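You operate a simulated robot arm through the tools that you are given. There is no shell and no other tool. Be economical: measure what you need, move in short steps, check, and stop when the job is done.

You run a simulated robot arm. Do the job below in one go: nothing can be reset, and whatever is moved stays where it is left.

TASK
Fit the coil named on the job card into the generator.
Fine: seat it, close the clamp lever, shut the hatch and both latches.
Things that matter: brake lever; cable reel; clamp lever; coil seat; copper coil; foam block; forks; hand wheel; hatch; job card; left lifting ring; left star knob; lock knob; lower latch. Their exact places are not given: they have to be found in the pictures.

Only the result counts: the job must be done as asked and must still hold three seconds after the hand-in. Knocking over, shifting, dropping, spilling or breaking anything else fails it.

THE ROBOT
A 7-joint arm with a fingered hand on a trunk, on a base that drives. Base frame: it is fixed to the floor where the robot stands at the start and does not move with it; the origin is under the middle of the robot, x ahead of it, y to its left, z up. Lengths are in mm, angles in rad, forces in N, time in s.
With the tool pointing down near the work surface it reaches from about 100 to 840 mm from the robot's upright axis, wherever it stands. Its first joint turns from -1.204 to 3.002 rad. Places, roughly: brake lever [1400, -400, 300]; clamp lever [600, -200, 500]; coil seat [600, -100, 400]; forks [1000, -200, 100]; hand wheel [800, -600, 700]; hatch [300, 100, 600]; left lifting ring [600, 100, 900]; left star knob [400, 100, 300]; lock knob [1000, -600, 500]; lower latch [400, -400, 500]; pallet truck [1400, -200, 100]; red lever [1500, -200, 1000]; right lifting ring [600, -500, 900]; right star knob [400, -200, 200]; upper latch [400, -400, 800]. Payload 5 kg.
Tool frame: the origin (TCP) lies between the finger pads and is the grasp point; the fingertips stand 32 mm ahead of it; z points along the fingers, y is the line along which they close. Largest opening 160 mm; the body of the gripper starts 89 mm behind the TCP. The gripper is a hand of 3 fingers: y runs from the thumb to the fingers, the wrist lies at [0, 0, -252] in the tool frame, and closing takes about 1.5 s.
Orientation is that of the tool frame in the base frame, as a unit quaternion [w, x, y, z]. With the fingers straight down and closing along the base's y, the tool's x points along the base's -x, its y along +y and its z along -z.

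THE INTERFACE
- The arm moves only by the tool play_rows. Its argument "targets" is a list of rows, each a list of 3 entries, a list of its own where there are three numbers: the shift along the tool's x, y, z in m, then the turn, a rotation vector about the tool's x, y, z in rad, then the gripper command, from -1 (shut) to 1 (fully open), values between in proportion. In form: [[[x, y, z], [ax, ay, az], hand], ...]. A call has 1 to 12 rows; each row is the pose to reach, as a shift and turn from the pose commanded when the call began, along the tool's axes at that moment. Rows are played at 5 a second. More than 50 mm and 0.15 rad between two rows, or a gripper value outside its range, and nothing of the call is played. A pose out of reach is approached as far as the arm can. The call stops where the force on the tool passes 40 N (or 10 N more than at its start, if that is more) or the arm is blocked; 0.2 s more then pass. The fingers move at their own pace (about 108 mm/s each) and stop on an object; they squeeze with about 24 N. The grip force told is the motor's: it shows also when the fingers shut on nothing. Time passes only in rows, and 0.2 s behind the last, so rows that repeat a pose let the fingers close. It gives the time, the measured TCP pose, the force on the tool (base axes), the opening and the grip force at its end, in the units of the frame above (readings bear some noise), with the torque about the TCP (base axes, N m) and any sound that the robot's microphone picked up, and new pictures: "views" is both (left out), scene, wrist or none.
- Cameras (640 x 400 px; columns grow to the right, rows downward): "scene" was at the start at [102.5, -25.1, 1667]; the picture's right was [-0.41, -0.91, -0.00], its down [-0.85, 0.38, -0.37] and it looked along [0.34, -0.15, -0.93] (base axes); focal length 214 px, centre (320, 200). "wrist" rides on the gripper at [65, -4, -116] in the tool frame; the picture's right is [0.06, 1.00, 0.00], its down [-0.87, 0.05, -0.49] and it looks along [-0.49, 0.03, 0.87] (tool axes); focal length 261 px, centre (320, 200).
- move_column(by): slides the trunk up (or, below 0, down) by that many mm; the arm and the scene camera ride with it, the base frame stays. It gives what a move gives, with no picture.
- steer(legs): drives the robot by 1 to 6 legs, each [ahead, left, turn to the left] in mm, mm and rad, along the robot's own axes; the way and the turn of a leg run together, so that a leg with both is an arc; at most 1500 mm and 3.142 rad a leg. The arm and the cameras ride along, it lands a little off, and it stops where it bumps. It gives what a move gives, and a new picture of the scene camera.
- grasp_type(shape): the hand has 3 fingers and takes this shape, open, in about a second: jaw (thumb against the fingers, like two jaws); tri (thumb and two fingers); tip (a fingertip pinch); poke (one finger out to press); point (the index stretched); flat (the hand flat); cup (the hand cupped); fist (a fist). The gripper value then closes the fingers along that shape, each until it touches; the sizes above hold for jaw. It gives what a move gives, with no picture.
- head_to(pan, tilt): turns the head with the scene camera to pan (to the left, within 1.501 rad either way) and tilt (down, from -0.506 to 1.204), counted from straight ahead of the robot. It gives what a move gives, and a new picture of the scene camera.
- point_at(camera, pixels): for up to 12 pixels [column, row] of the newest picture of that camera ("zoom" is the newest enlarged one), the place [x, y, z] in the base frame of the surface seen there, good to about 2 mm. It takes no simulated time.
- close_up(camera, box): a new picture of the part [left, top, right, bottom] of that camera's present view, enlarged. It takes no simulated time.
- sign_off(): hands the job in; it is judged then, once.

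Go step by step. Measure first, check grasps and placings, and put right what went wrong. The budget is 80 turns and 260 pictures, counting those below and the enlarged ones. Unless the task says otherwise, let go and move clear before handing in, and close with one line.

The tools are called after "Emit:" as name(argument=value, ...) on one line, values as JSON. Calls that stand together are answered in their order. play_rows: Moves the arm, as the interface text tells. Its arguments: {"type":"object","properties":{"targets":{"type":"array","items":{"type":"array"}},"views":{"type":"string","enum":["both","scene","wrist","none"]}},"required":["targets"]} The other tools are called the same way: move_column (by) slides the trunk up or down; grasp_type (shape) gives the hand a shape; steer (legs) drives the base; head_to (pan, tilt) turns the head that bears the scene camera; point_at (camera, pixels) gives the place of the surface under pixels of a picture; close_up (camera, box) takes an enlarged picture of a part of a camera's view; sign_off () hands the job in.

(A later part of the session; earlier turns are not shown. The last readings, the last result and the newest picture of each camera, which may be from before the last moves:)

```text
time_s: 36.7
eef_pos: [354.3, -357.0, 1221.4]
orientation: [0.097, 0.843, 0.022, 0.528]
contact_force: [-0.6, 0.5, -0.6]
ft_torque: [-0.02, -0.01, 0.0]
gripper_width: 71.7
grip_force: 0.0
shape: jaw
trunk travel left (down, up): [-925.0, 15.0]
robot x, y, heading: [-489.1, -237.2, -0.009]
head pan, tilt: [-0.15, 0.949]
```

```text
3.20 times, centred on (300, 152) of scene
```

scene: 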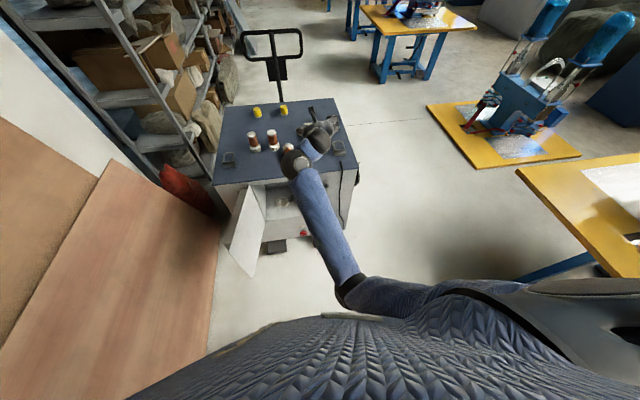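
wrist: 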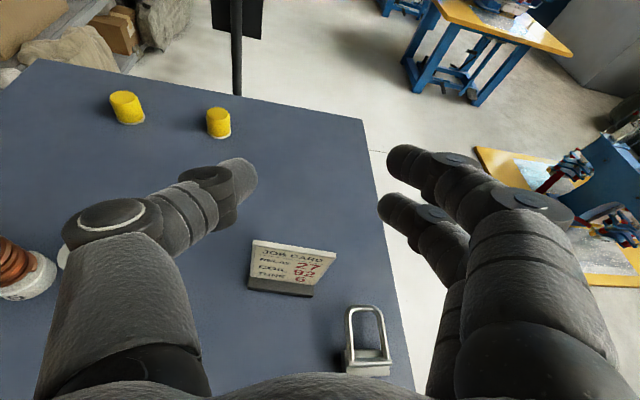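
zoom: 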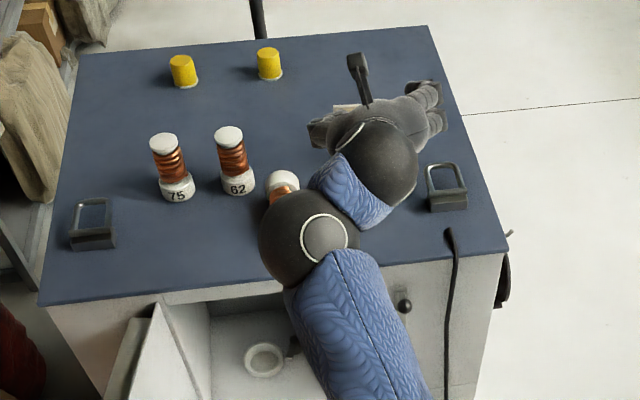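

The coil lies near (283,180) of the zoom, base forward, half hidden by the wrist. I sidestep 250 mm right for a clear view.

Emit:
steer(legs=[[0, -250, 0]])

Emit:
close_up(camera="scene", box=[180, 110, 308, 190])

```text
time_s: 38.5
eef_pos: [352.9, -610.2, 1221.1]
orientation: [0.099, 0.843, 0.021, 0.528]
contact_force: [-0.1, -0.6, -0.4]
ft_torque: [0.02, 0.01, 0.02]
gripper_width: 71.7
grip_force: 0.0
shape: jaw
trunk travel left (down, up): [-925.0, 15.0]
robot x, y, heading: [-491.6, -488.6, -0.007]
head pan, tilt: [-0.15, 0.949]
```

scene: 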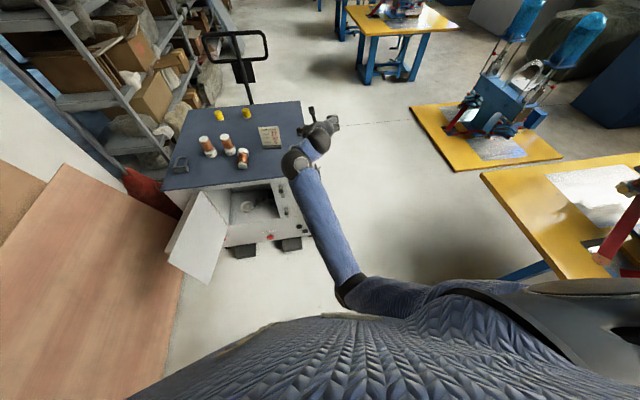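

```text
5.00 times, centred on (244, 150) of scene
```

zoom: 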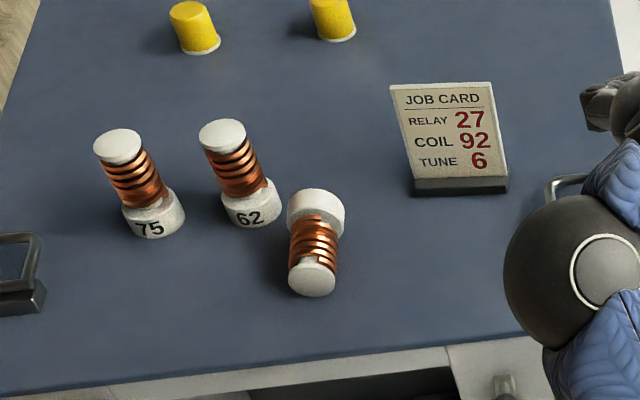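

The coil lies on its side, base away from me. The jaw shape forms a V that squeezed it out, so I inspect other hand shapes in free air first, and measure the coil.

Emit:
point_at(camera="zoom", pixels=[[315, 200], [290, 215], [343, 215], [315, 225], [313, 245], [310, 262], [311, 280], [292, 280], [335, 275], [220, 128]])

Emit:
grasp_type(shape="tri")

Emit:
play_rows(targets=[[[0, 0, 0], [0, 0, 0], -0.4], [[0, 0, 0], [0, 0, 0], -0.4], [[0, 0, 0], [0, 0, 0], -0.4], [[0, 0, 0], [0, 0, 0], -0.4], [[0, 0, 0], [0, 0, 0], -0.4]], views="wrist")

Emit:
grasp_type(shape="cup")

Emit:
play_rows(targets=[[[0, 0, 0], [0, 0, 0], -0.4], [[0, 0, 0], [0, 0, 0], -0.4], [[0, 0, 0], [0, 0, 0], -0.4], [[0, 0, 0], [0, 0, 0], -0.4], [[0, 0, 0], [0, 0, 0], -0.4]], views="wrist")

Emit:
grasp_type(shape="tip")

Emit:
play_rows(targets=[[[0, 0, 0], [0, 0, 0], -0.4], [[0, 0, 0], [0, 0, 0], -0.4], [[0, 0, 0], [0, 0, 0], -0.4], [[0, 0, 0], [0, 0, 0], -0.4], [[0, 0, 0], [0, 0, 0], -0.4]], views="wrist")

```text
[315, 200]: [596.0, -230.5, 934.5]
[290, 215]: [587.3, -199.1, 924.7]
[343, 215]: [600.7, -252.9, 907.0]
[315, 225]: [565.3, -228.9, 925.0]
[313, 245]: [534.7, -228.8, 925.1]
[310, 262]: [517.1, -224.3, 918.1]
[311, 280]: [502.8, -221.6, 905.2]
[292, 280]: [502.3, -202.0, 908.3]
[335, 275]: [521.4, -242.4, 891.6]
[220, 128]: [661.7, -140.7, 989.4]
```

```text
time_s: 39.4
eef_pos: [352.5, -610.5, 1221.3]
orientation: [0.099, 0.843, 0.022, 0.529]
contact_force: [0.0, 0.0, 0.5]
ft_torque: [0.0, -0.03, -0.01]
gripper_width: 159.7
grip_force: 0.1
shape: tri
trunk travel left (down, up): [-925.0, 15.0]
robot x, y, heading: [-491.7, -491.8, -0.005]
head pan, tilt: [-0.15, 0.949]
```

```text
time_s: 40.6
eef_pos: [353.1, -609.4, 1221.9]
orientation: [0.098, 0.843, 0.023, 0.528]
contact_force: [0.7, 0.3, 0.9]
ft_torque: [0.02, 0.01, 0.02]
gripper_width: 48.7
grip_force: 0.0
shape: tri
trunk travel left (down, up): [-925.0, 15.0]
robot x, y, heading: [-490.9, -488.7, -0.011]
head pan, tilt: [-0.15, 0.949]
```

wrist: 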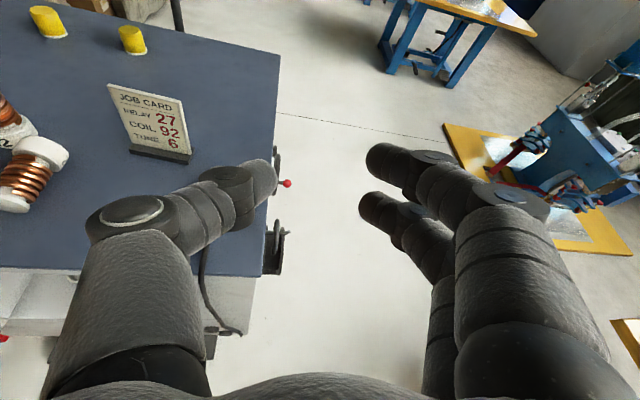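

```text
time_s: 41.5
eef_pos: [354.0, -609.5, 1220.9]
orientation: [0.098, 0.843, 0.023, 0.528]
contact_force: [0.2, -0.1, 0.1]
ft_torque: [-0.01, -0.03, 0.03]
gripper_width: 60.0
grip_force: 0.1
shape: cup
trunk travel left (down, up): [-925.0, 15.0]
robot x, y, heading: [-489.0, -489.9, -0.007]
head pan, tilt: [-0.15, 0.949]
```

```text
time_s: 42.7
eef_pos: [352.5, -609.8, 1220.8]
orientation: [0.098, 0.843, 0.023, 0.528]
contact_force: [-0.4, -0.1, -0.1]
ft_torque: [0.04, 0.0, 0.01]
gripper_width: 17.8
grip_force: 0.0
shape: tri
trunk travel left (down, up): [-925.0, 15.0]
robot x, y, heading: [-489.3, -493.4, -0.008]
head pan, tilt: [-0.15, 0.949]
```

wrist: 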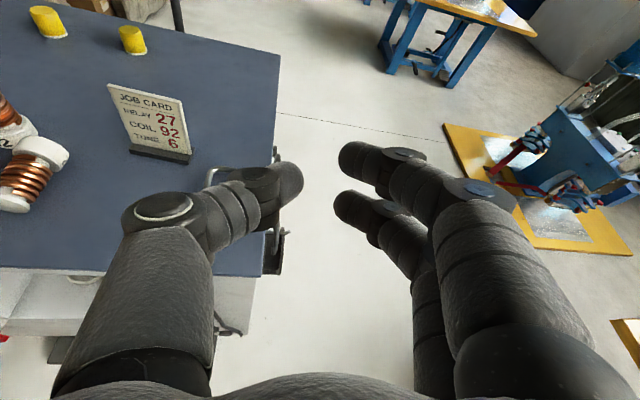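

```text
time_s: 43.6
eef_pos: [353.9, -608.7, 1221.3]
orientation: [0.098, 0.843, 0.023, 0.528]
contact_force: [-0.1, 0.2, -0.2]
ft_torque: [0.02, -0.03, 0.0]
gripper_width: 159.8
grip_force: 0.1
shape: tip
trunk travel left (down, up): [-925.0, 15.0]
robot x, y, heading: [-488.7, -486.9, -0.005]
head pan, tilt: [-0.15, 0.949]
```

```text
time_s: 44.8
eef_pos: [353.3, -608.4, 1219.7]
orientation: [0.098, 0.843, 0.023, 0.528]
contact_force: [0.2, 0.2, -0.4]
ft_torque: [0.0, -0.01, -0.02]
gripper_width: 48.4
grip_force: 0.1
shape: tip
trunk travel left (down, up): [-925.0, 15.0]
robot x, y, heading: [-491.4, -487.8, -0.007]
head pan, tilt: [-0.15, 0.949]
```

wrist: 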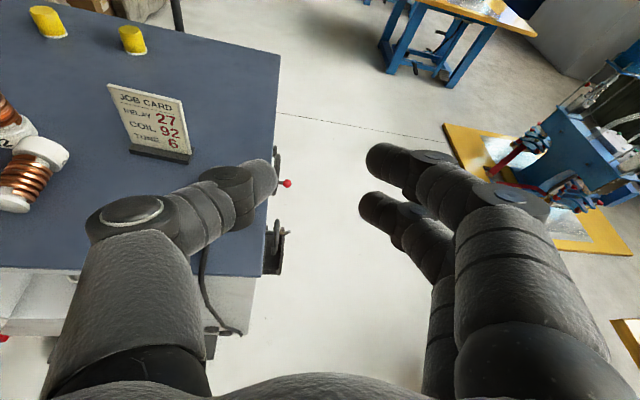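

Shapes look alike; the reading shows the pads meet ~14 mm ahead of TCP, so the coil must sit further out next time. The coil axis runs along x at y≈-226, from x≈500 (cap) to 612 (base). I'll regrasp it with the hand in its original orientation, so it comes upright after the same turning path; first drive left and move the arm out to turn.

Emit:
steer(legs=[[0, 250, 0]])

Emit:
grasp_type(shape="jaw")

Emit:
play_rows(targets=[[[-0.016, 0.042, -0.003], [0.074, -0.036, 0.068], 0], [[-0.033, 0.085, -0.006], [0.148, -0.072, 0.136], 0], [[-0.05, 0.128, -0.009], [0.148, -0.072, 0.136], 0], [[-0.066, 0.17, -0.012], [0.148, -0.072, 0.136], 0], [[-0.083, 0.213, -0.015], [0.148, -0.072, 0.136], 0], [[-0.099, 0.255, -0.017], [0.148, -0.072, 0.136], 0], [[-0.116, 0.298, -0.02], [0.148, -0.072, 0.136], 0], [[-0.132, 0.34, -0.023], [0.148, -0.072, 0.136], 0], [[-0.149, 0.383, -0.026], [0.148, -0.072, 0.136], 0], [[-0.165, 0.425, -0.029], [0.148, -0.072, 0.136], 0], [[-0.182, 0.468, -0.032], [0.148, -0.072, 0.136], 0], [[-0.182, 0.468, -0.032], [0.148, -0.072, 0.136], 0]], views="scene")

```text
time_s: 46.6
eef_pos: [354.8, -357.1, 1220.7]
orientation: [0.099, 0.843, 0.022, 0.528]
contact_force: [0.1, 0.3, -0.5]
ft_torque: [-0.03, 0.0, -0.04]
gripper_width: 48.2
grip_force: 0.0
shape: tip
trunk travel left (down, up): [-925.0, 15.0]
robot x, y, heading: [-486.1, -233.0, -0.01]
head pan, tilt: [-0.15, 0.949]
```

scene: 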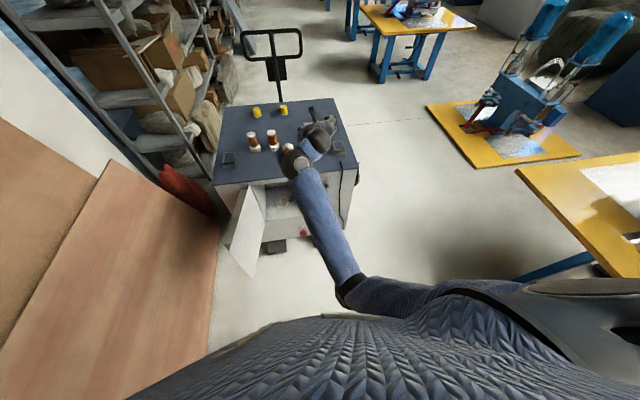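

```text
time_s: 47.5
eef_pos: [355.8, -358.8, 1221.0]
orientation: [0.1, 0.843, 0.021, 0.527]
contact_force: [-0.3, -0.5, -0.4]
ft_torque: [-0.03, 0.0, 0.01]
gripper_width: 159.8
grip_force: 0.0
shape: jaw
trunk travel left (down, up): [-925.0, 15.0]
robot x, y, heading: [-485.9, -235.1, -0.009]
head pan, tilt: [-0.15, 0.949]
```

```text
time_s: 48.3
eef_pos: [308.1, -577.1, 1195.0]
orientation: [0.1, 0.87, 0.034, 0.482]
contact_force: [0.5, -0.1, 1.0]
ft_torque: [0.02, 0.03, 0.04]
gripper_width: 80.2
grip_force: 0.0
shape: jaw
trunk travel left (down, up): [-925.0, 15.0]
robot x, y, heading: [-488.3, -235.5, -0.01]
head pan, tilt: [-0.15, 0.949]
stopped in row 3: the arm was blocked; the commanded pose is now the measured one
```

scene: 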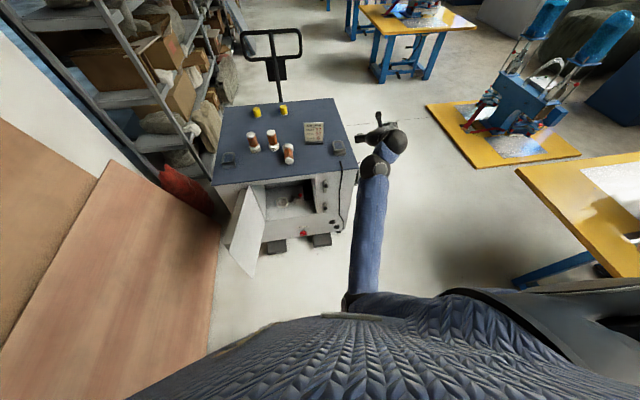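

Blocked by the tucked elbow. I instead turn the hand toward "down, camera left" while easing back, which should unfold the elbow.

Emit:
play_rows(targets=[[[-0.007, 0.004, -0.005], [0.078, -0.051, -0.112], 0], [[-0.014, 0.008, -0.01], [0.157, -0.103, -0.225], 0], [[-0.021, 0.012, -0.015], [0.235, -0.154, -0.337], 0], [[-0.029, 0.015, -0.02], [0.314, -0.205, -0.449], 0], [[-0.036, 0.019, -0.026], [0.392, -0.257, -0.562], 0], [[-0.043, 0.023, -0.031], [0.47, -0.308, -0.674], 0], [[-0.05, 0.027, -0.036], [0.549, -0.359, -0.786], 0], [[-0.057, 0.031, -0.041], [0.627, -0.411, -0.899], 0], [[-0.064, 0.035, -0.046], [0.706, -0.462, -1.011], 0], [[-0.071, 0.038, -0.052], [0.784, -0.513, -1.123], 0], [[-0.079, 0.042, -0.057], [0.862, -0.565, -1.236], 0], [[-0.086, 0.046, -0.062], [0.941, -0.616, -1.348], 0]], views="scene")

```text
time_s: 50.9
eef_pos: [-13.8, -628.4, 905.0]
orientation: [-0.001, 0.706, 0.708, 0.002]
contact_force: [-1.0, -0.2, -0.4]
ft_torque: [0.01, -0.11, -0.03]
gripper_width: 80.0
grip_force: 0.0
shape: jaw
out of reach, approached as far as the arm can: row 7, 8, 9, 10, 11, 12
trunk travel left (down, up): [-925.0, 15.0]
robot x, y, heading: [-490.5, -236.8, -0.01]
head pan, tilt: [-0.15, 0.949]
```

scene: 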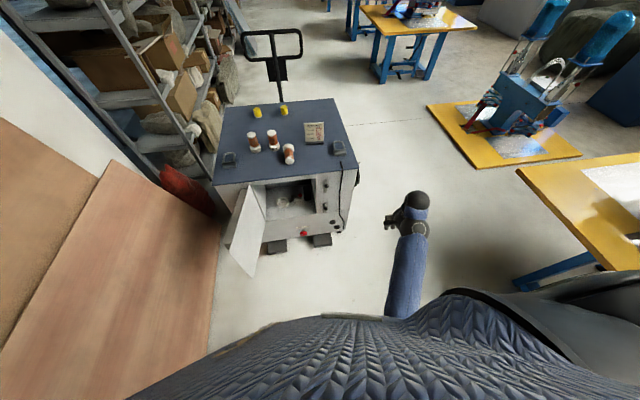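

Orientation "down" is reached, though lower. I now raise the hand and turn it the quarter back to the original orientation.

Emit:
play_rows(targets=[[[0, 0, -0.023], [0, 0, -0.143], 0], [[0, 0, -0.046], [0, 0, -0.286], 0], [[0, 0, -0.069], [0, 0, -0.428], 0], [[0, 0, -0.092], [0, 0, -0.571], 0], [[0, 0, -0.115], [0, 0, -0.714], 0], [[0, 0, -0.138], [0, 0, -0.857], 0], [[0, 0, -0.161], [0, 0, -1.0], 0], [[0, 0, -0.184], [0, 0, -1.142], 0], [[0, 0, -0.207], [0, 0, -1.285], 0], [[0, 0, -0.23], [0, 0, -1.428], 0], [[0, 0, -0.25], [0, 0, -1.5708], 0], [[0, 0, -0.25], [0, 0, -1.5708], 0]], views="scene")

```text
time_s: 52.5
eef_pos: [-49.8, -606.4, 988.5]
orientation: [0.078, 0.312, 0.947, 0.008]
contact_force: [-0.3, 0.0, 1.7]
ft_torque: [-0.05, 0.01, -0.02]
gripper_width: 79.8
grip_force: 0.1
shape: jaw
out of reach, approached as far as the arm can: row 1, 2, 3, 4, 5, 6, 7
trunk travel left (down, up): [-925.0, 15.0]
robot x, y, heading: [-488.3, -232.2, -0.007]
head pan, tilt: [-0.15, 0.949]
stopped in row 7: the arm was blocked; the commanded pose is now the measured one
```

scene: 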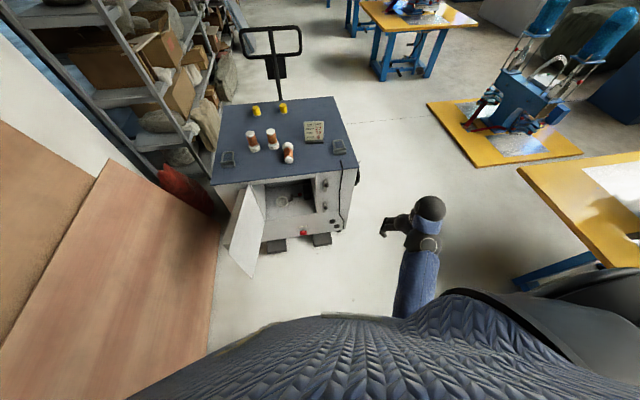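

Blocked again near the body. I extend the hand forward and up to free the elbow.

Emit:
play_rows(targets=[[[-0.039, 0.01, -0.008], [0, 0, 0], 0], [[-0.078, 0.021, -0.016], [0, 0, 0], 0], [[-0.117, 0.031, -0.024], [0, 0, 0], 0], [[-0.155, 0.042, -0.033], [0, 0, 0], 0], [[-0.194, 0.052, -0.041], [0, 0, 0], 0], [[-0.233, 0.063, -0.049], [0, 0, 0], 0], [[-0.272, 0.073, -0.057], [0, 0, 0], 0], [[-0.272, 0.073, -0.057], [0, 0, 0], 0]], views="scene")

```text
time_s: 54.3
eef_pos: [99.9, -691.9, 983.7]
orientation: [0.076, 0.314, 0.946, 0.009]
contact_force: [-0.8, 0.1, -0.9]
ft_torque: [-0.03, -0.04, 0.02]
gripper_width: 80.1
grip_force: 0.1
shape: jaw
out of reach, approached as far as the arm can: row 1, 2, 3, 4, 5, 6, 7, 8
trunk travel left (down, up): [-925.0, 15.0]
robot x, y, heading: [-487.6, -235.5, -0.008]
head pan, tilt: [-0.15, 0.949]
```

scene: 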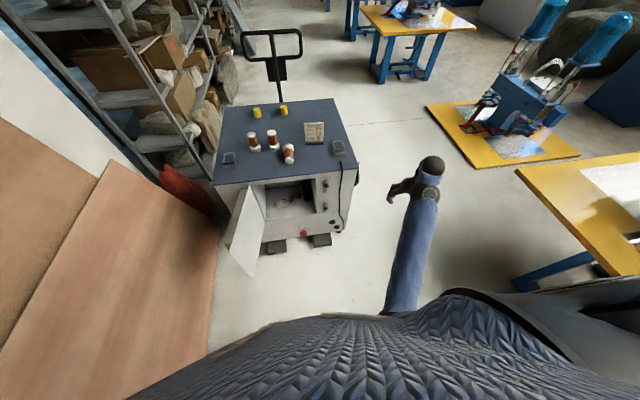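

Continuing the extension while finishing the turn back to the original orientation.

Emit:
play_rows(targets=[[[-0.016, 0.012, 0.003], [0.004, 0.031, -0.128], 0], [[-0.032, 0.024, 0.006], [0.007, 0.062, -0.256], 0], [[-0.047, 0.035, 0.009], [0.011, 0.093, -0.384], 0], [[-0.063, 0.047, 0.012], [0.014, 0.124, -0.512], 0], [[-0.079, 0.059, 0.015], [0.018, 0.155, -0.64], 0], [[-0.079, 0.059, 0.015], [0.018, 0.155, -0.64], 0], [[-0.079, 0.059, 0.015], [0.018, 0.155, -0.64], 0]], views="scene")

```text
time_s: 55.9
eef_pos: [161.1, -663.8, 922.2]
orientation: [0.001, -0.001, 1.0, -0.001]
contact_force: [0.7, 0.9, 0.4]
ft_torque: [0.0, 0.0, 0.06]
gripper_width: 79.6
grip_force: 0.0
shape: jaw
out of reach, approached as far as the arm can: row 1, 2, 3, 4, 5, 6, 7
trunk travel left (down, up): [-925.0, 15.0]
robot x, y, heading: [-488.8, -235.4, -0.016]
head pan, tilt: [-0.15, 0.949]
```

scene: 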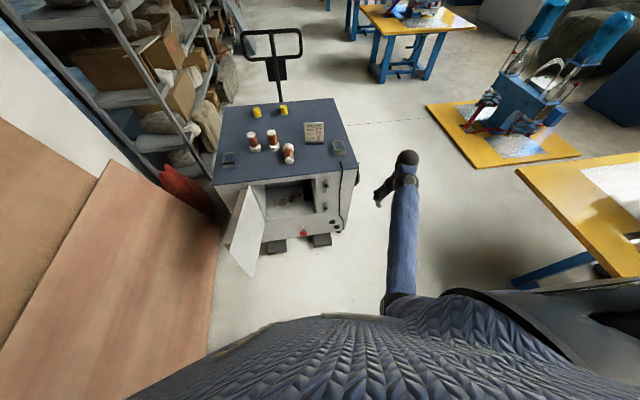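

Original orientation recovered. Now raise 150 mm and pitch 30° forward.

Emit:
play_rows(targets=[[[0, 0, -0.03], [0, -0.1, 0], 0], [[0, 0, -0.06], [0, -0.2, 0], 0], [[0, 0, -0.09], [0, -0.3, 0], 0], [[0, 0, -0.12], [0, -0.42, 0], 0], [[0, 0, -0.15], [0, -0.5236, 0], 0], [[0, 0, -0.15], [0, -0.5236, 0], 0]], views="scene")

```text
time_s: 57.5
eef_pos: [145.5, -717.4, 1080.1]
orientation: [0.248, -0.003, 0.968, -0.044]
contact_force: [-0.1, -0.1, -0.6]
ft_torque: [0.02, 0.0, 0.04]
gripper_width: 80.2
grip_force: 0.1
shape: jaw
trunk travel left (down, up): [-925.0, 15.0]
robot x, y, heading: [-491.3, -234.0, -0.008]
head pan, tilt: [-0.15, 0.949]
stopped in row 6: the arm was blocked; the commanded pose is now the measured one
```

scene: 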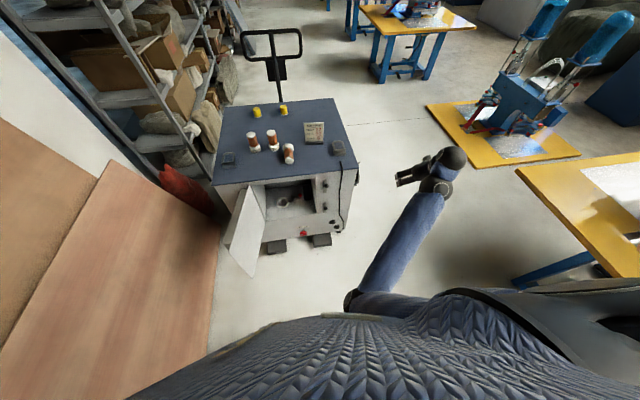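

Almost the wanted orientation. I correct it and bring the hand toward the robot's centre line.

Emit:
play_rows(targets=[[[0, 0.03, 0], [-0.083, -0.022, 0.029], 0], [[0, 0.075, 0], [-0.083, -0.022, 0.029], 0], [[0, 0.12, 0], [-0.083, -0.022, 0.029], 0], [[0, 0.165, 0], [-0.083, -0.022, 0.029], 0], [[0, 0.21, 0], [-0.083, -0.022, 0.029], 0], [[0, 0.255, 0], [-0.083, -0.022, 0.029], 0], [[0, 0.3, 0], [-0.083, -0.022, 0.029], 0], [[0, 0.345, 0], [-0.083, -0.022, 0.029], 0], [[0, 0.345, 0], [-0.083, -0.022, 0.029], 0]], views="scene")

```text
time_s: 59.5
eef_pos: [149.9, -372.3, 1047.8]
orientation: [0.26, 0.0, 0.966, 0.001]
contact_force: [-0.2, 0.3, -0.8]
ft_torque: [0.07, 0.05, 0.03]
gripper_width: 79.8
grip_force: 0.1
shape: jaw
trunk travel left (down, up): [-925.0, 15.0]
robot x, y, heading: [-481.9, -235.9, -0.014]
head pan, tilt: [-0.15, 0.949]
```

scene: 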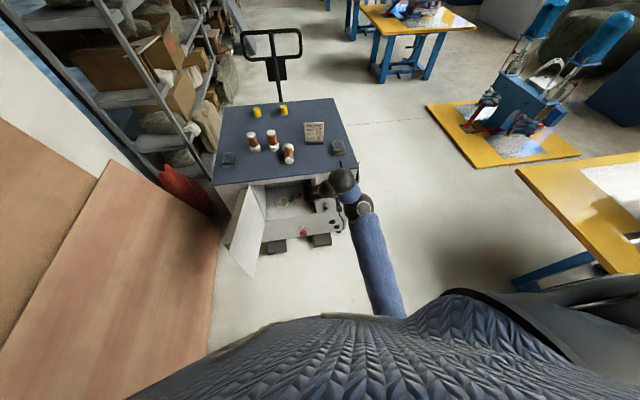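

Good stance: TCP is 633 ahead, 137 right of the robot. I drive to bring the hand behind and over the lying coil.

Emit:
steer(legs=[[370, 149, 0]])

Emit:
play_rows(targets=[[[0, 0, 0], [0, 0, 0], 0.1]], views="wrist")

```text
time_s: 62.0
eef_pos: [527.1, -229.1, 1047.5]
orientation: [0.26, 0.001, 0.966, 0.001]
contact_force: [0.3, 0.6, -0.4]
ft_torque: [0.0, 0.01, 0.01]
gripper_width: 80.0
grip_force: 0.0
shape: jaw
trunk travel left (down, up): [-925.0, 15.0]
robot x, y, heading: [-112.4, -91.9, -0.009]
head pan, tilt: [-0.15, 0.949]
```

scene: 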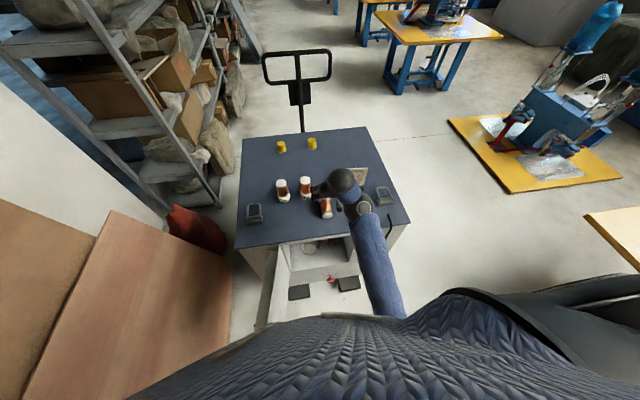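

```text
time_s: 62.4
eef_pos: [525.8, -229.8, 1048.1]
orientation: [0.26, 0.002, 0.966, 0.001]
contact_force: [0.6, -0.6, -0.7]
ft_torque: [0.0, 0.01, -0.01]
gripper_width: 87.5
grip_force: 0.2
shape: jaw
trunk travel left (down, up): [-925.0, 15.0]
robot x, y, heading: [-114.5, -90.2, -0.014]
head pan, tilt: [-0.15, 0.949]
```

wrist: 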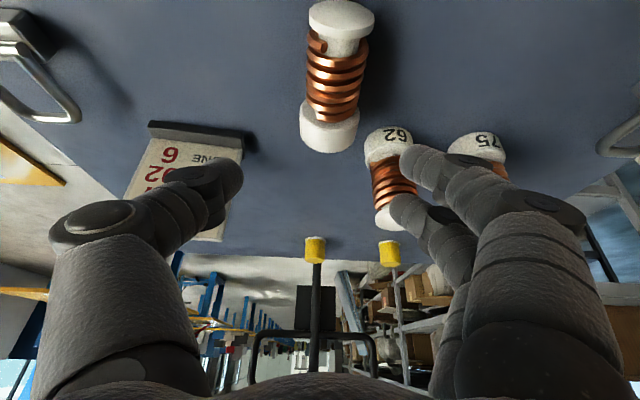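

Inverted but clear view: cap at (342,15), base at (330,135). Measuring.

Emit:
point_at(camera="wrist", pixels=[[340, 14], [310, 20], [374, 20], [307, 75], [337, 75], [366, 75], [303, 95], [335, 110], [300, 120], [358, 125], [330, 147], [337, 60]])

```text
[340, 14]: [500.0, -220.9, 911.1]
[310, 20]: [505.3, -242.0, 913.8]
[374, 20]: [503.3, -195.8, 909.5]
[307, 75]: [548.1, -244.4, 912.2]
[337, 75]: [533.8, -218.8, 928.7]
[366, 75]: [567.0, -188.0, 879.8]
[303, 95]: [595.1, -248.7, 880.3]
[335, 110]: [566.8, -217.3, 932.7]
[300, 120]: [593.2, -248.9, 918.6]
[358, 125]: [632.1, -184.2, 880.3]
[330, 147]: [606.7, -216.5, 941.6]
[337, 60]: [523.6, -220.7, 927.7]
```

I descend over the windings, stopping 15 mm short to check.

Emit:
play_rows(targets=[[[0.013, 0.0095, 0.027], [0, 0, 0], 0.0], [[0.026, 0.0095, 0.054], [0, 0, 0], 0.0], [[0.039, 0.0095, 0.081], [0, 0, 0], 0.0], [[0.0511, 0.0095, 0.1085], [0, 0, 0], 0.0], [[0.0511, 0.0095, 0.1085], [0, 0, 0], 0.0]], views="both")

```text
time_s: 63.6
eef_pos: [538.8, -217.9, 928.9]
orientation: [0.26, 0.002, 0.966, -0.001]
contact_force: [-0.1, 0.3, -0.7]
ft_torque: [0.0, 0.02, 0.01]
gripper_width: 80.5
grip_force: 0.0
shape: jaw
trunk travel left (down, up): [-925.0, 15.0]
robot x, y, heading: [-110.6, -90.5, -0.014]
head pan, tilt: [-0.15, 0.949]
```

scene: 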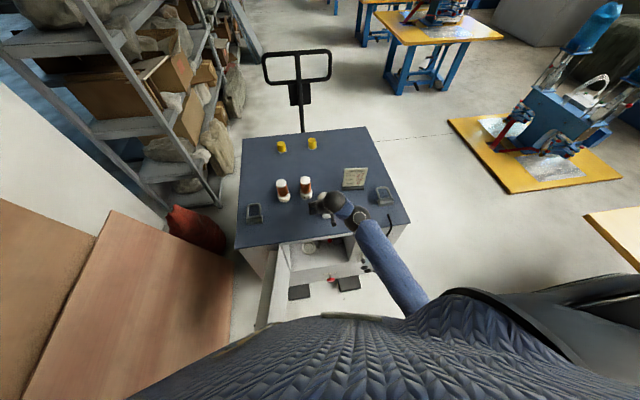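
wrist: 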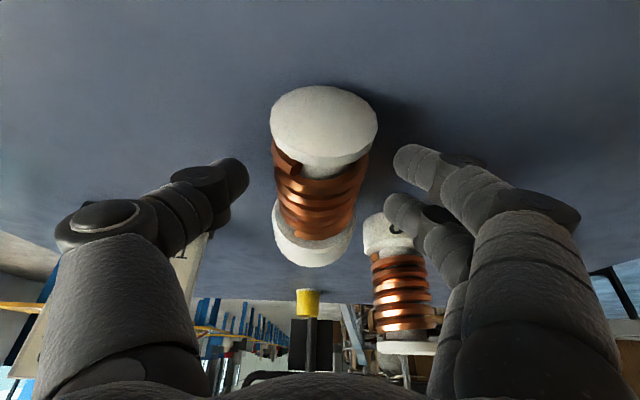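

Centred (coil column ~318 in gap 248–390). Last 14 mm down, then close.

Emit:
play_rows(targets=[[[0.009, -0.002, 0.0116], [0, 0, 0], 0.0], [[0.009, -0.002, 0.0116], [0, 0, 0], -0.3], [[0.009, -0.002, 0.0116], [0, 0, 0], -0.6], [[0.009, -0.002, 0.0116], [0, 0, 0], -1], [[0.009, -0.002, 0.0116], [0, 0, 0], -1], [[0.009, -0.002, 0.0116], [0, 0, 0], -1], [[0.009, -0.002, 0.0116], [0, 0, 0], -1], [[0.009, -0.002, 0.0116], [0, 0, 0], -1]], views="wrist")

```text
time_s: 64.4
eef_pos: [536.9, -218.0, 917.0]
orientation: [0.264, 0.003, 0.965, 0.003]
contact_force: [-1.7, 2.6, 13.7]
ft_torque: [0.56, -0.01, -0.02]
gripper_width: 48.1
grip_force: 18.0
shape: jaw
trunk travel left (down, up): [-925.0, 15.0]
robot x, y, heading: [-110.8, -89.9, -0.014]
head pan, tilt: [-0.15, 0.949]
stopped in row 3: the force on the tool passed its limit at 43 N (the readings are from after the stop); the commanded pose is now the measured one
```

wrist: 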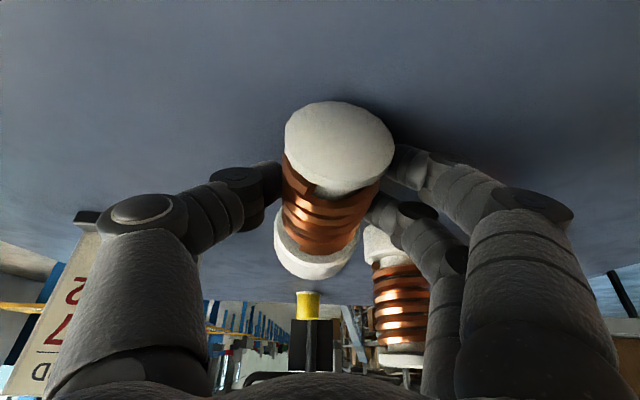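

Fingertips pressed the table while closing (force limit). Raise 4 mm and finish closing.

Emit:
play_rows(targets=[[[-0.002, 0, -0.0035], [0, 0, 0], -0.45], [[-0.002, 0, -0.0035], [0, 0, 0], -0.8], [[-0.002, 0, -0.0035], [0, 0, 0], -1], [[-0.002, 0, -0.0035], [0, 0, 0], -1], [[-0.002, 0, -0.0035], [0, 0, 0], -1], [[-0.002, 0, -0.0035], [0, 0, 0], -1]], views="wrist")

```text
time_s: 65.8
eef_pos: [539.4, -219.3, 920.5]
orientation: [0.263, 0.002, 0.965, 0.003]
contact_force: [-1.1, -0.4, 0.6]
ft_torque: [0.0, 0.11, 0.03]
gripper_width: 41.1
grip_force: 24.1
shape: jaw
trunk travel left (down, up): [-925.0, 15.0]
robot x, y, heading: [-117.7, -92.0, -0.019]
head pan, tilt: [-0.15, 0.949]
```

wrist: 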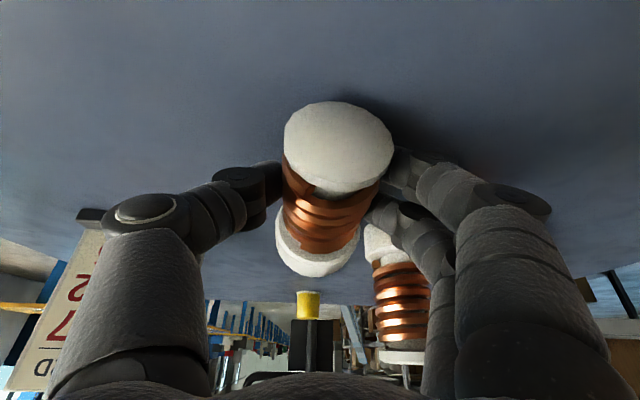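

Holding at 41 mm, 24 N — close to the winding diameter. Lifting 60 mm to test.

Emit:
play_rows(targets=[[[-0.0075, 0, -0.013], [0, 0, 0], -1], [[-0.015, 0, -0.026], [0, 0, 0], -1], [[-0.0225, 0, -0.039], [0, 0, 0], -1], [[-0.03, 0, -0.052], [0, 0, 0], -1], [[-0.03, 0, -0.052], [0, 0, 0], -1], [[-0.03, 0, -0.052], [0, 0, 0], -1]], views="both")

```text
time_s: 67.2
eef_pos: [537.4, -220.0, 980.6]
orientation: [0.263, 0.002, 0.965, 0.003]
contact_force: [-0.7, 0.1, -3.9]
ft_torque: [-0.01, 0.1, 0.0]
gripper_width: 41.4
grip_force: 23.7
shape: jaw
trunk travel left (down, up): [-925.0, 15.0]
robot x, y, heading: [-110.2, -90.8, -0.011]
head pan, tilt: [-0.15, 0.949]
```

scene: 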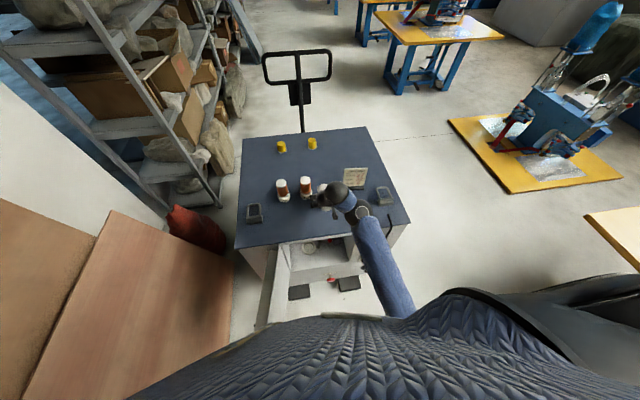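
wrist: 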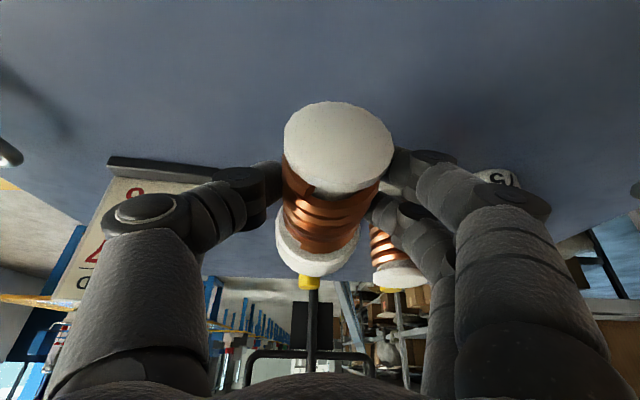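

Coil is held (3.9 N). Raise a little more and back the robot away to free air for turning.

Emit:
play_rows(targets=[[[-0.02, 0, -0.035], [0, 0, 0], -1], [[-0.04, 0, -0.07], [0, 0, 0], -1], [[-0.04, 0, -0.07], [0, 0, 0], -1]], views="none")

Emit:
steer(legs=[[-390, -140, 0]])

Emit:
play_rows(targets=[[[0, -0.04, 0], [0, 0, 0], -1], [[0, -0.08, 0], [0, 0, 0], -1], [[0, -0.12, 0], [0, 0, 0], -1], [[0, -0.16, 0], [0, 0, 0], -1], [[0, -0.2, 0], [0, 0, 0], -1], [[0, -0.24, 0], [0, 0.1, 0], -1], [[0, -0.28, 0], [0, 0.2, 0], -1], [[0, -0.3, 0], [0, 0.3, 0], -1], [[0, -0.3, 0], [0, 0.4, 0], -1], [[0, -0.3, 0], [0, 0.5236, 0], -1], [[0, -0.3, 0], [0, 0.5236, 0], -1]], views="scene")

```text
time_s: 68.0
eef_pos: [534.7, -221.1, 1060.5]
orientation: [0.263, 0.001, 0.965, 0.003]
contact_force: [0.2, -1.2, -4.4]
ft_torque: [-0.01, 0.13, 0.0]
gripper_width: 41.2
grip_force: 23.7
shape: jaw
trunk travel left (down, up): [-925.0, 15.0]
robot x, y, heading: [-109.7, -92.5, -0.01]
head pan, tilt: [-0.15, 0.949]
```

```text
time_s: 70.5
eef_pos: [141.5, -358.5, 1061.4]
orientation: [0.263, 0.004, 0.965, 0.002]
contact_force: [0.1, 0.5, -5.2]
ft_torque: [-0.01, 0.09, 0.03]
gripper_width: 41.1
grip_force: 24.2
shape: jaw
trunk travel left (down, up): [-925.0, 15.0]
robot x, y, heading: [-502.0, -223.3, -0.015]
head pan, tilt: [-0.15, 0.949]
```

scene: 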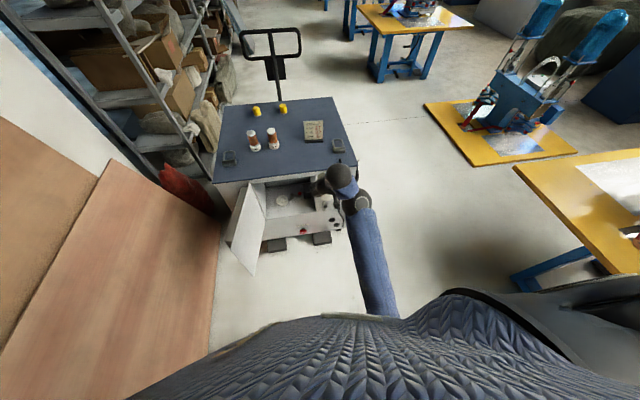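

```text
time_s: 72.9
eef_pos: [127.1, -639.3, 1037.7]
orientation: [0.14, 0.005, 0.99, 0.002]
contact_force: [0.2, -0.9, -4.3]
ft_torque: [-0.01, 0.05, 0.01]
gripper_width: 41.1
grip_force: 24.4
shape: jaw
out of reach, approached as far as the arm can: row 8, 9, 10, 11
trunk travel left (down, up): [-925.0, 15.0]
robot x, y, heading: [-505.2, -225.5, -0.019]
head pan, tilt: [-0.15, 0.949]
```

scene: 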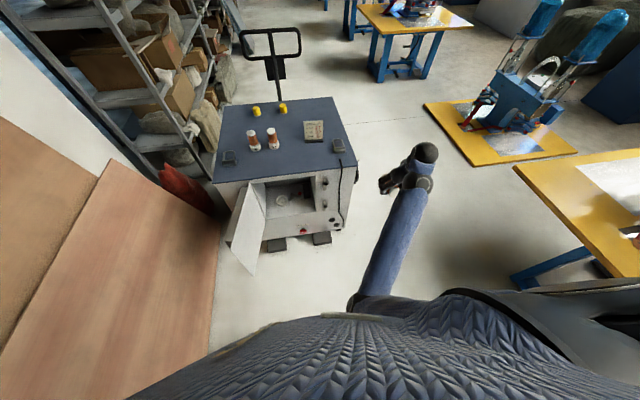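

Now the quarter roll toward "down, camera left", moving a little lower where this was reachable.

Emit:
play_rows(targets=[[[0.003, 0, 0.009], [0.02, 0.02, 0.141], -1], [[0.005, 0, 0.017], [0.041, 0.04, 0.282], -1], [[0.008, 0, 0.026], [0.061, 0.06, 0.423], -1], [[0.01, 0, 0.035], [0.081, 0.079, 0.563], -1], [[0.013, 0, 0.044], [0.101, 0.099, 0.704], -1], [[0.015, 0, 0.052], [0.122, 0.119, 0.845], -1], [[0.018, 0, 0.061], [0.142, 0.139, 0.986], -1], [[0.02, 0, 0.07], [0.162, 0.159, 1.127], -1], [[0.023, 0, 0.079], [0.182, 0.179, 1.268], -1], [[0.025, 0, 0.087], [0.203, 0.198, 1.408], -1], [[0.028, 0, 0.096], [0.223, 0.218, 1.549], -1], [[0.028, 0, 0.096], [0.223, 0.218, 1.549], -1]], views="scene")

```text
time_s: 75.5
eef_pos: [111.4, -625.9, 913.2]
orientation: [0.0, 0.708, 0.706, 0.001]
contact_force: [-0.3, 0.3, -3.7]
ft_torque: [0.09, 0.03, 0.0]
gripper_width: 41.0
grip_force: 24.1
shape: jaw
out of reach, approached as far as the arm can: row 7, 8, 9, 10, 11, 12
trunk travel left (down, up): [-925.0, 15.0]
robot x, y, heading: [-501.6, -228.0, -0.017]
head pan, tilt: [-0.15, 0.949]
```

scene: 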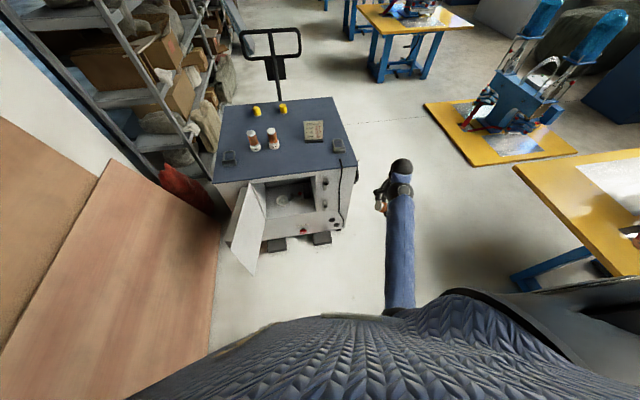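

Good. Now the main turn from here to "forward, 30° down, camera up", raising and extending at once.

Emit:
play_rows(targets=[[[0.005, 0.015, -0.022], [-0.065, 0.065, 0.113], -1], [[0.009, 0.031, -0.045], [-0.131, 0.131, 0.226], -1], [[0.014, 0.046, -0.067], [-0.196, 0.196, 0.339], -1], [[0.019, 0.061, -0.089], [-0.261, 0.261, 0.452], -1], [[0.023, 0.077, -0.111], [-0.326, 0.326, 0.565], -1], [[0.028, 0.092, -0.134], [-0.392, 0.392, 0.678], -1], [[0.033, 0.107, -0.156], [-0.457, 0.457, 0.791], -1], [[0.037, 0.123, -0.178], [-0.522, 0.522, 0.904], -1], [[0.042, 0.138, -0.2], [-0.587, 0.587, 1.017], -1], [[0.047, 0.153, -0.223], [-0.653, 0.653, 1.13], -1], [[0.051, 0.169, -0.245], [-0.718, 0.718, 1.243], -1], [[0.056, 0.184, -0.267], [-0.783, 0.783, 1.356], -1]], views="both")

```text
time_s: 77.5
eef_pos: [226.9, -688.2, 1118.6]
orientation: [0.075, 0.899, 0.267, 0.338]
contact_force: [-0.6, 0.2, -3.9]
ft_torque: [0.02, 0.08, -0.04]
gripper_width: 40.8
grip_force: 23.9
shape: jaw
trunk travel left (down, up): [-925.0, 15.0]
robot x, y, heading: [-503.8, -228.0, -0.023]
head pan, tilt: [-0.15, 0.949]
stopped in row 9: the arm was blocked; the commanded pose is now the measured one
```

scene: 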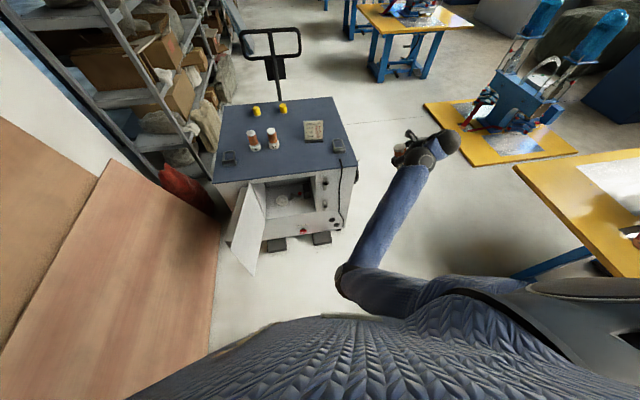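
wrist: 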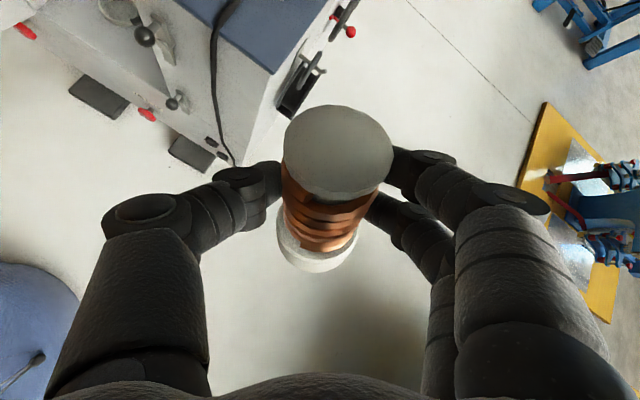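

The coil hangs with cap toward the camera as intended. Completing the turn while moving toward the centre line.

Emit:
play_rows(targets=[[[0.027, -0.011, 0], [-0.028, 0.064, 0.11], -1], [[0.054, -0.023, 0], [-0.056, 0.128, 0.219], -1], [[0.081, -0.034, 0], [-0.083, 0.192, 0.329], -1], [[0.108, -0.046, 0], [-0.111, 0.256, 0.438], -1], [[0.135, -0.057, 0], [-0.139, 0.32, 0.548], -1], [[0.135, -0.057, 0], [-0.139, 0.32, 0.548], -1]], views="both")

```text
time_s: 78.2
eef_pos: [239.5, -736.7, 1184.4]
orientation: [0.124, 0.893, 0.135, 0.411]
contact_force: [0.0, 0.0, -4.5]
ft_torque: [0.03, 0.03, -0.03]
gripper_width: 40.7
grip_force: 24.3
shape: jaw
trunk travel left (down, up): [-925.0, 15.0]
robot x, y, heading: [-501.2, -223.1, -0.025]
head pan, tilt: [-0.15, 0.949]
stopped in row 3: the arm was blocked; the commanded pose is now the measured one
```

scene: 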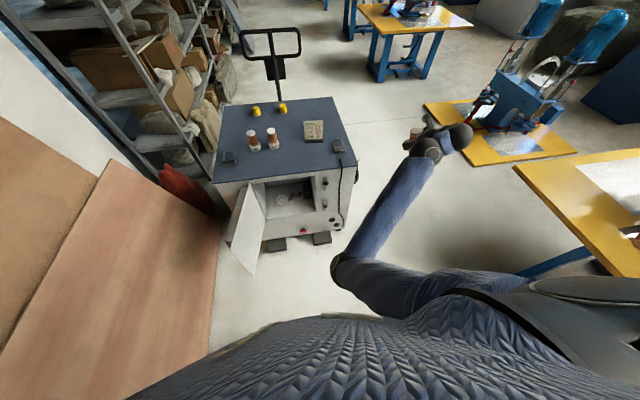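
wrist: 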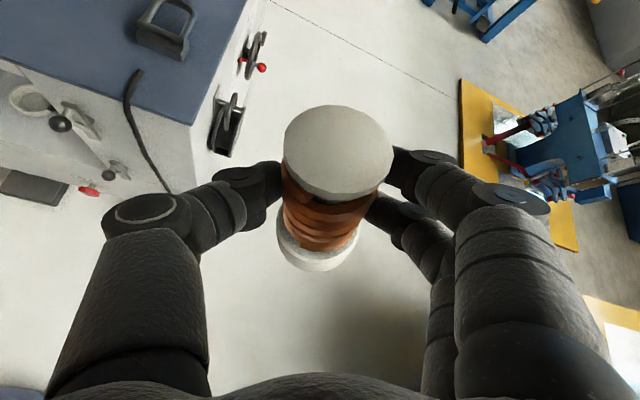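

Continuing: remaining rotation of ~0.4 rad with a forward extension.

Emit:
play_rows(targets=[[[0.01, 0.002, 0.012], [0.02, 0.045, 0.09], -1], [[0.019, 0.004, 0.023], [0.04, 0.091, 0.18], -1], [[0.029, 0.006, 0.035], [0.06, 0.136, 0.27], -1], [[0.038, 0.008, 0.046], [0.08, 0.182, 0.36], -1], [[0.038, 0.008, 0.046], [0.08, 0.182, 0.36], -1]], views="scene")

```text
time_s: 79.6
eef_pos: [287.5, -787.2, 1201.5]
orientation: [0.033, 0.865, -0.009, 0.501]
contact_force: [-0.8, -0.7, -3.6]
ft_torque: [0.06, 0.06, 0.0]
gripper_width: 40.6
grip_force: 23.7
shape: jaw
trunk travel left (down, up): [-925.0, 15.0]
robot x, y, heading: [-498.6, -220.8, -0.016]
head pan, tilt: [-0.15, 0.949]
stopped in row 5: the arm was blocked; the commanded pose is now the measured one
```

scene: 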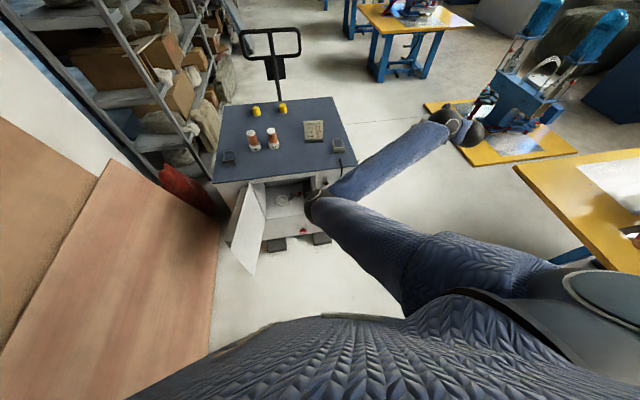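

Orientation is nearly right. Now moving left toward the robot's front, correcting the last 4°.

Emit:
play_rows(targets=[[[0, -0.03, 0.007], [0.066, -0.003, 0.017], -1], [[0, -0.076, 0.014], [0.066, -0.003, 0.017], -1], [[0.001, -0.122, 0.021], [0.066, -0.003, 0.017], -1], [[0.002, -0.168, 0.028], [0.066, -0.003, 0.017], -1], [[0.002, -0.214, 0.035], [0.066, -0.003, 0.017], -1], [[0.003, -0.26, 0.042], [0.066, -0.003, 0.017], -1], [[0.003, -0.306, 0.05], [0.066, -0.003, 0.017], -1], [[0.004, -0.352, 0.058], [0.066, -0.003, 0.017], -1], [[0.004, -0.398, 0.065], [0.066, -0.003, 0.017], -1], [[0.005, -0.444, 0.073], [0.066, -0.003, 0.017], -1], [[0.005, -0.49, 0.081], [0.066, -0.003, 0.017], -1], [[0.005, -0.535, 0.089], [0.066, -0.003, 0.017], -1]], views="both")

```text
time_s: 80.6
eef_pos: [345.8, -667.5, 1355.5]
orientation: [0.012, 0.815, -0.007, 0.579]
contact_force: [-0.8, 1.6, -3.5]
ft_torque: [-0.01, 0.15, -0.02]
gripper_width: 40.7
grip_force: 24.7
shape: jaw
out of reach, approached as far as the arm can: row 3, 4
trunk travel left (down, up): [-925.0, 15.0]
robot x, y, heading: [-503.8, -222.9, -0.022]
head pan, tilt: [-0.15, 0.949]
stopped in row 4: the arm was blocked; the commanded pose is now the measured one
```

scene: 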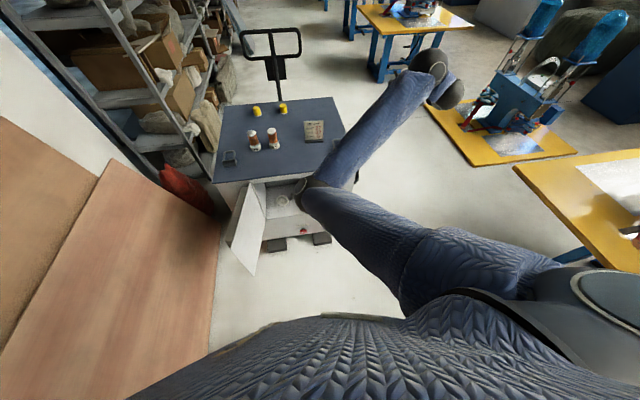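
wrist: 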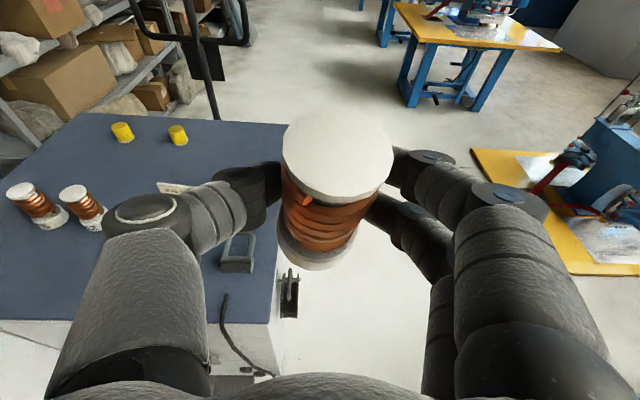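

The elbow swung to the front-left, and the hand went high. I lower and bring it back toward the pose that had the elbow tucked.

Emit:
play_rows(targets=[[[-0.034, 0.0, 0.0], [0, -0.05, 0], -1], [[-0.068, -0.01, 0.0], [0, -0.1, 0], -1], [[-0.101, -0.035, 0.001], [0, -0.15, 0], -1], [[-0.135, -0.07, 0.001], [0, -0.19, 0], -1], [[-0.169, -0.1, 0.002], [0, -0.19, 0], -1], [[-0.169, -0.1, 0.002], [0, -0.19, 0], -1]], views="scene")

```text
time_s: 81.5
eef_pos: [336.6, -672.3, 1366.9]
orientation: [0.044, 0.821, -0.021, 0.569]
contact_force: [0.1, 0.0, -3.9]
ft_torque: [0.07, 0.12, -0.01]
gripper_width: 40.4
grip_force: 24.5
shape: jaw
out of reach, approached as far as the arm can: row 4
trunk travel left (down, up): [-925.0, 15.0]
robot x, y, heading: [-501.8, -224.7, -0.018]
head pan, tilt: [-0.15, 0.949]
stopped in row 4: the arm was blocked; the commanded pose is now the measured one
```

scene: 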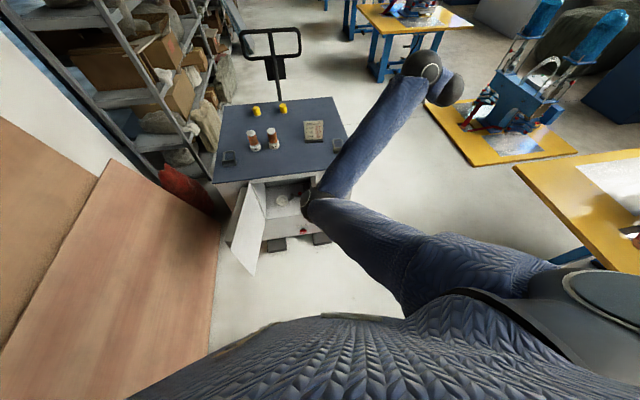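

I retrace to the previous free pose (down, back and right) in small steps.

Emit:
play_rows(targets=[[[-0.04, 0.02, -0.006], [0, 0, 0], -1], [[-0.08, 0.04, -0.012], [0, 0, 0], -1], [[-0.12, 0.055, -0.018], [0, -0.06, 0], -1], [[-0.16, 0.068, -0.024], [0, -0.12, 0], -1], [[-0.199, 0.068, -0.029], [0, -0.18, 0], -1], [[-0.199, 0.068, -0.029], [0, -0.18, 0], -1]], views="scene")

```text
time_s: 83.1
eef_pos: [226.9, -792.2, 1227.5]
orientation: [0.08, 0.859, -0.033, 0.504]
contact_force: [-0.4, 0.3, -3.8]
ft_torque: [-0.03, 0.08, -0.02]
gripper_width: 40.6
grip_force: 23.8
shape: jaw
trunk travel left (down, up): [-925.0, 15.0]
robot x, y, heading: [-502.7, -226.2, -0.019]
head pan, tilt: [-0.15, 0.949]
stopped in row 6: the arm was blocked; the commanded pose is now the measured one
```

scene: 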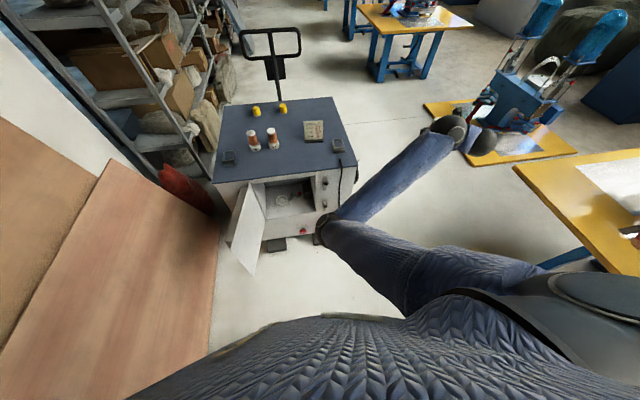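

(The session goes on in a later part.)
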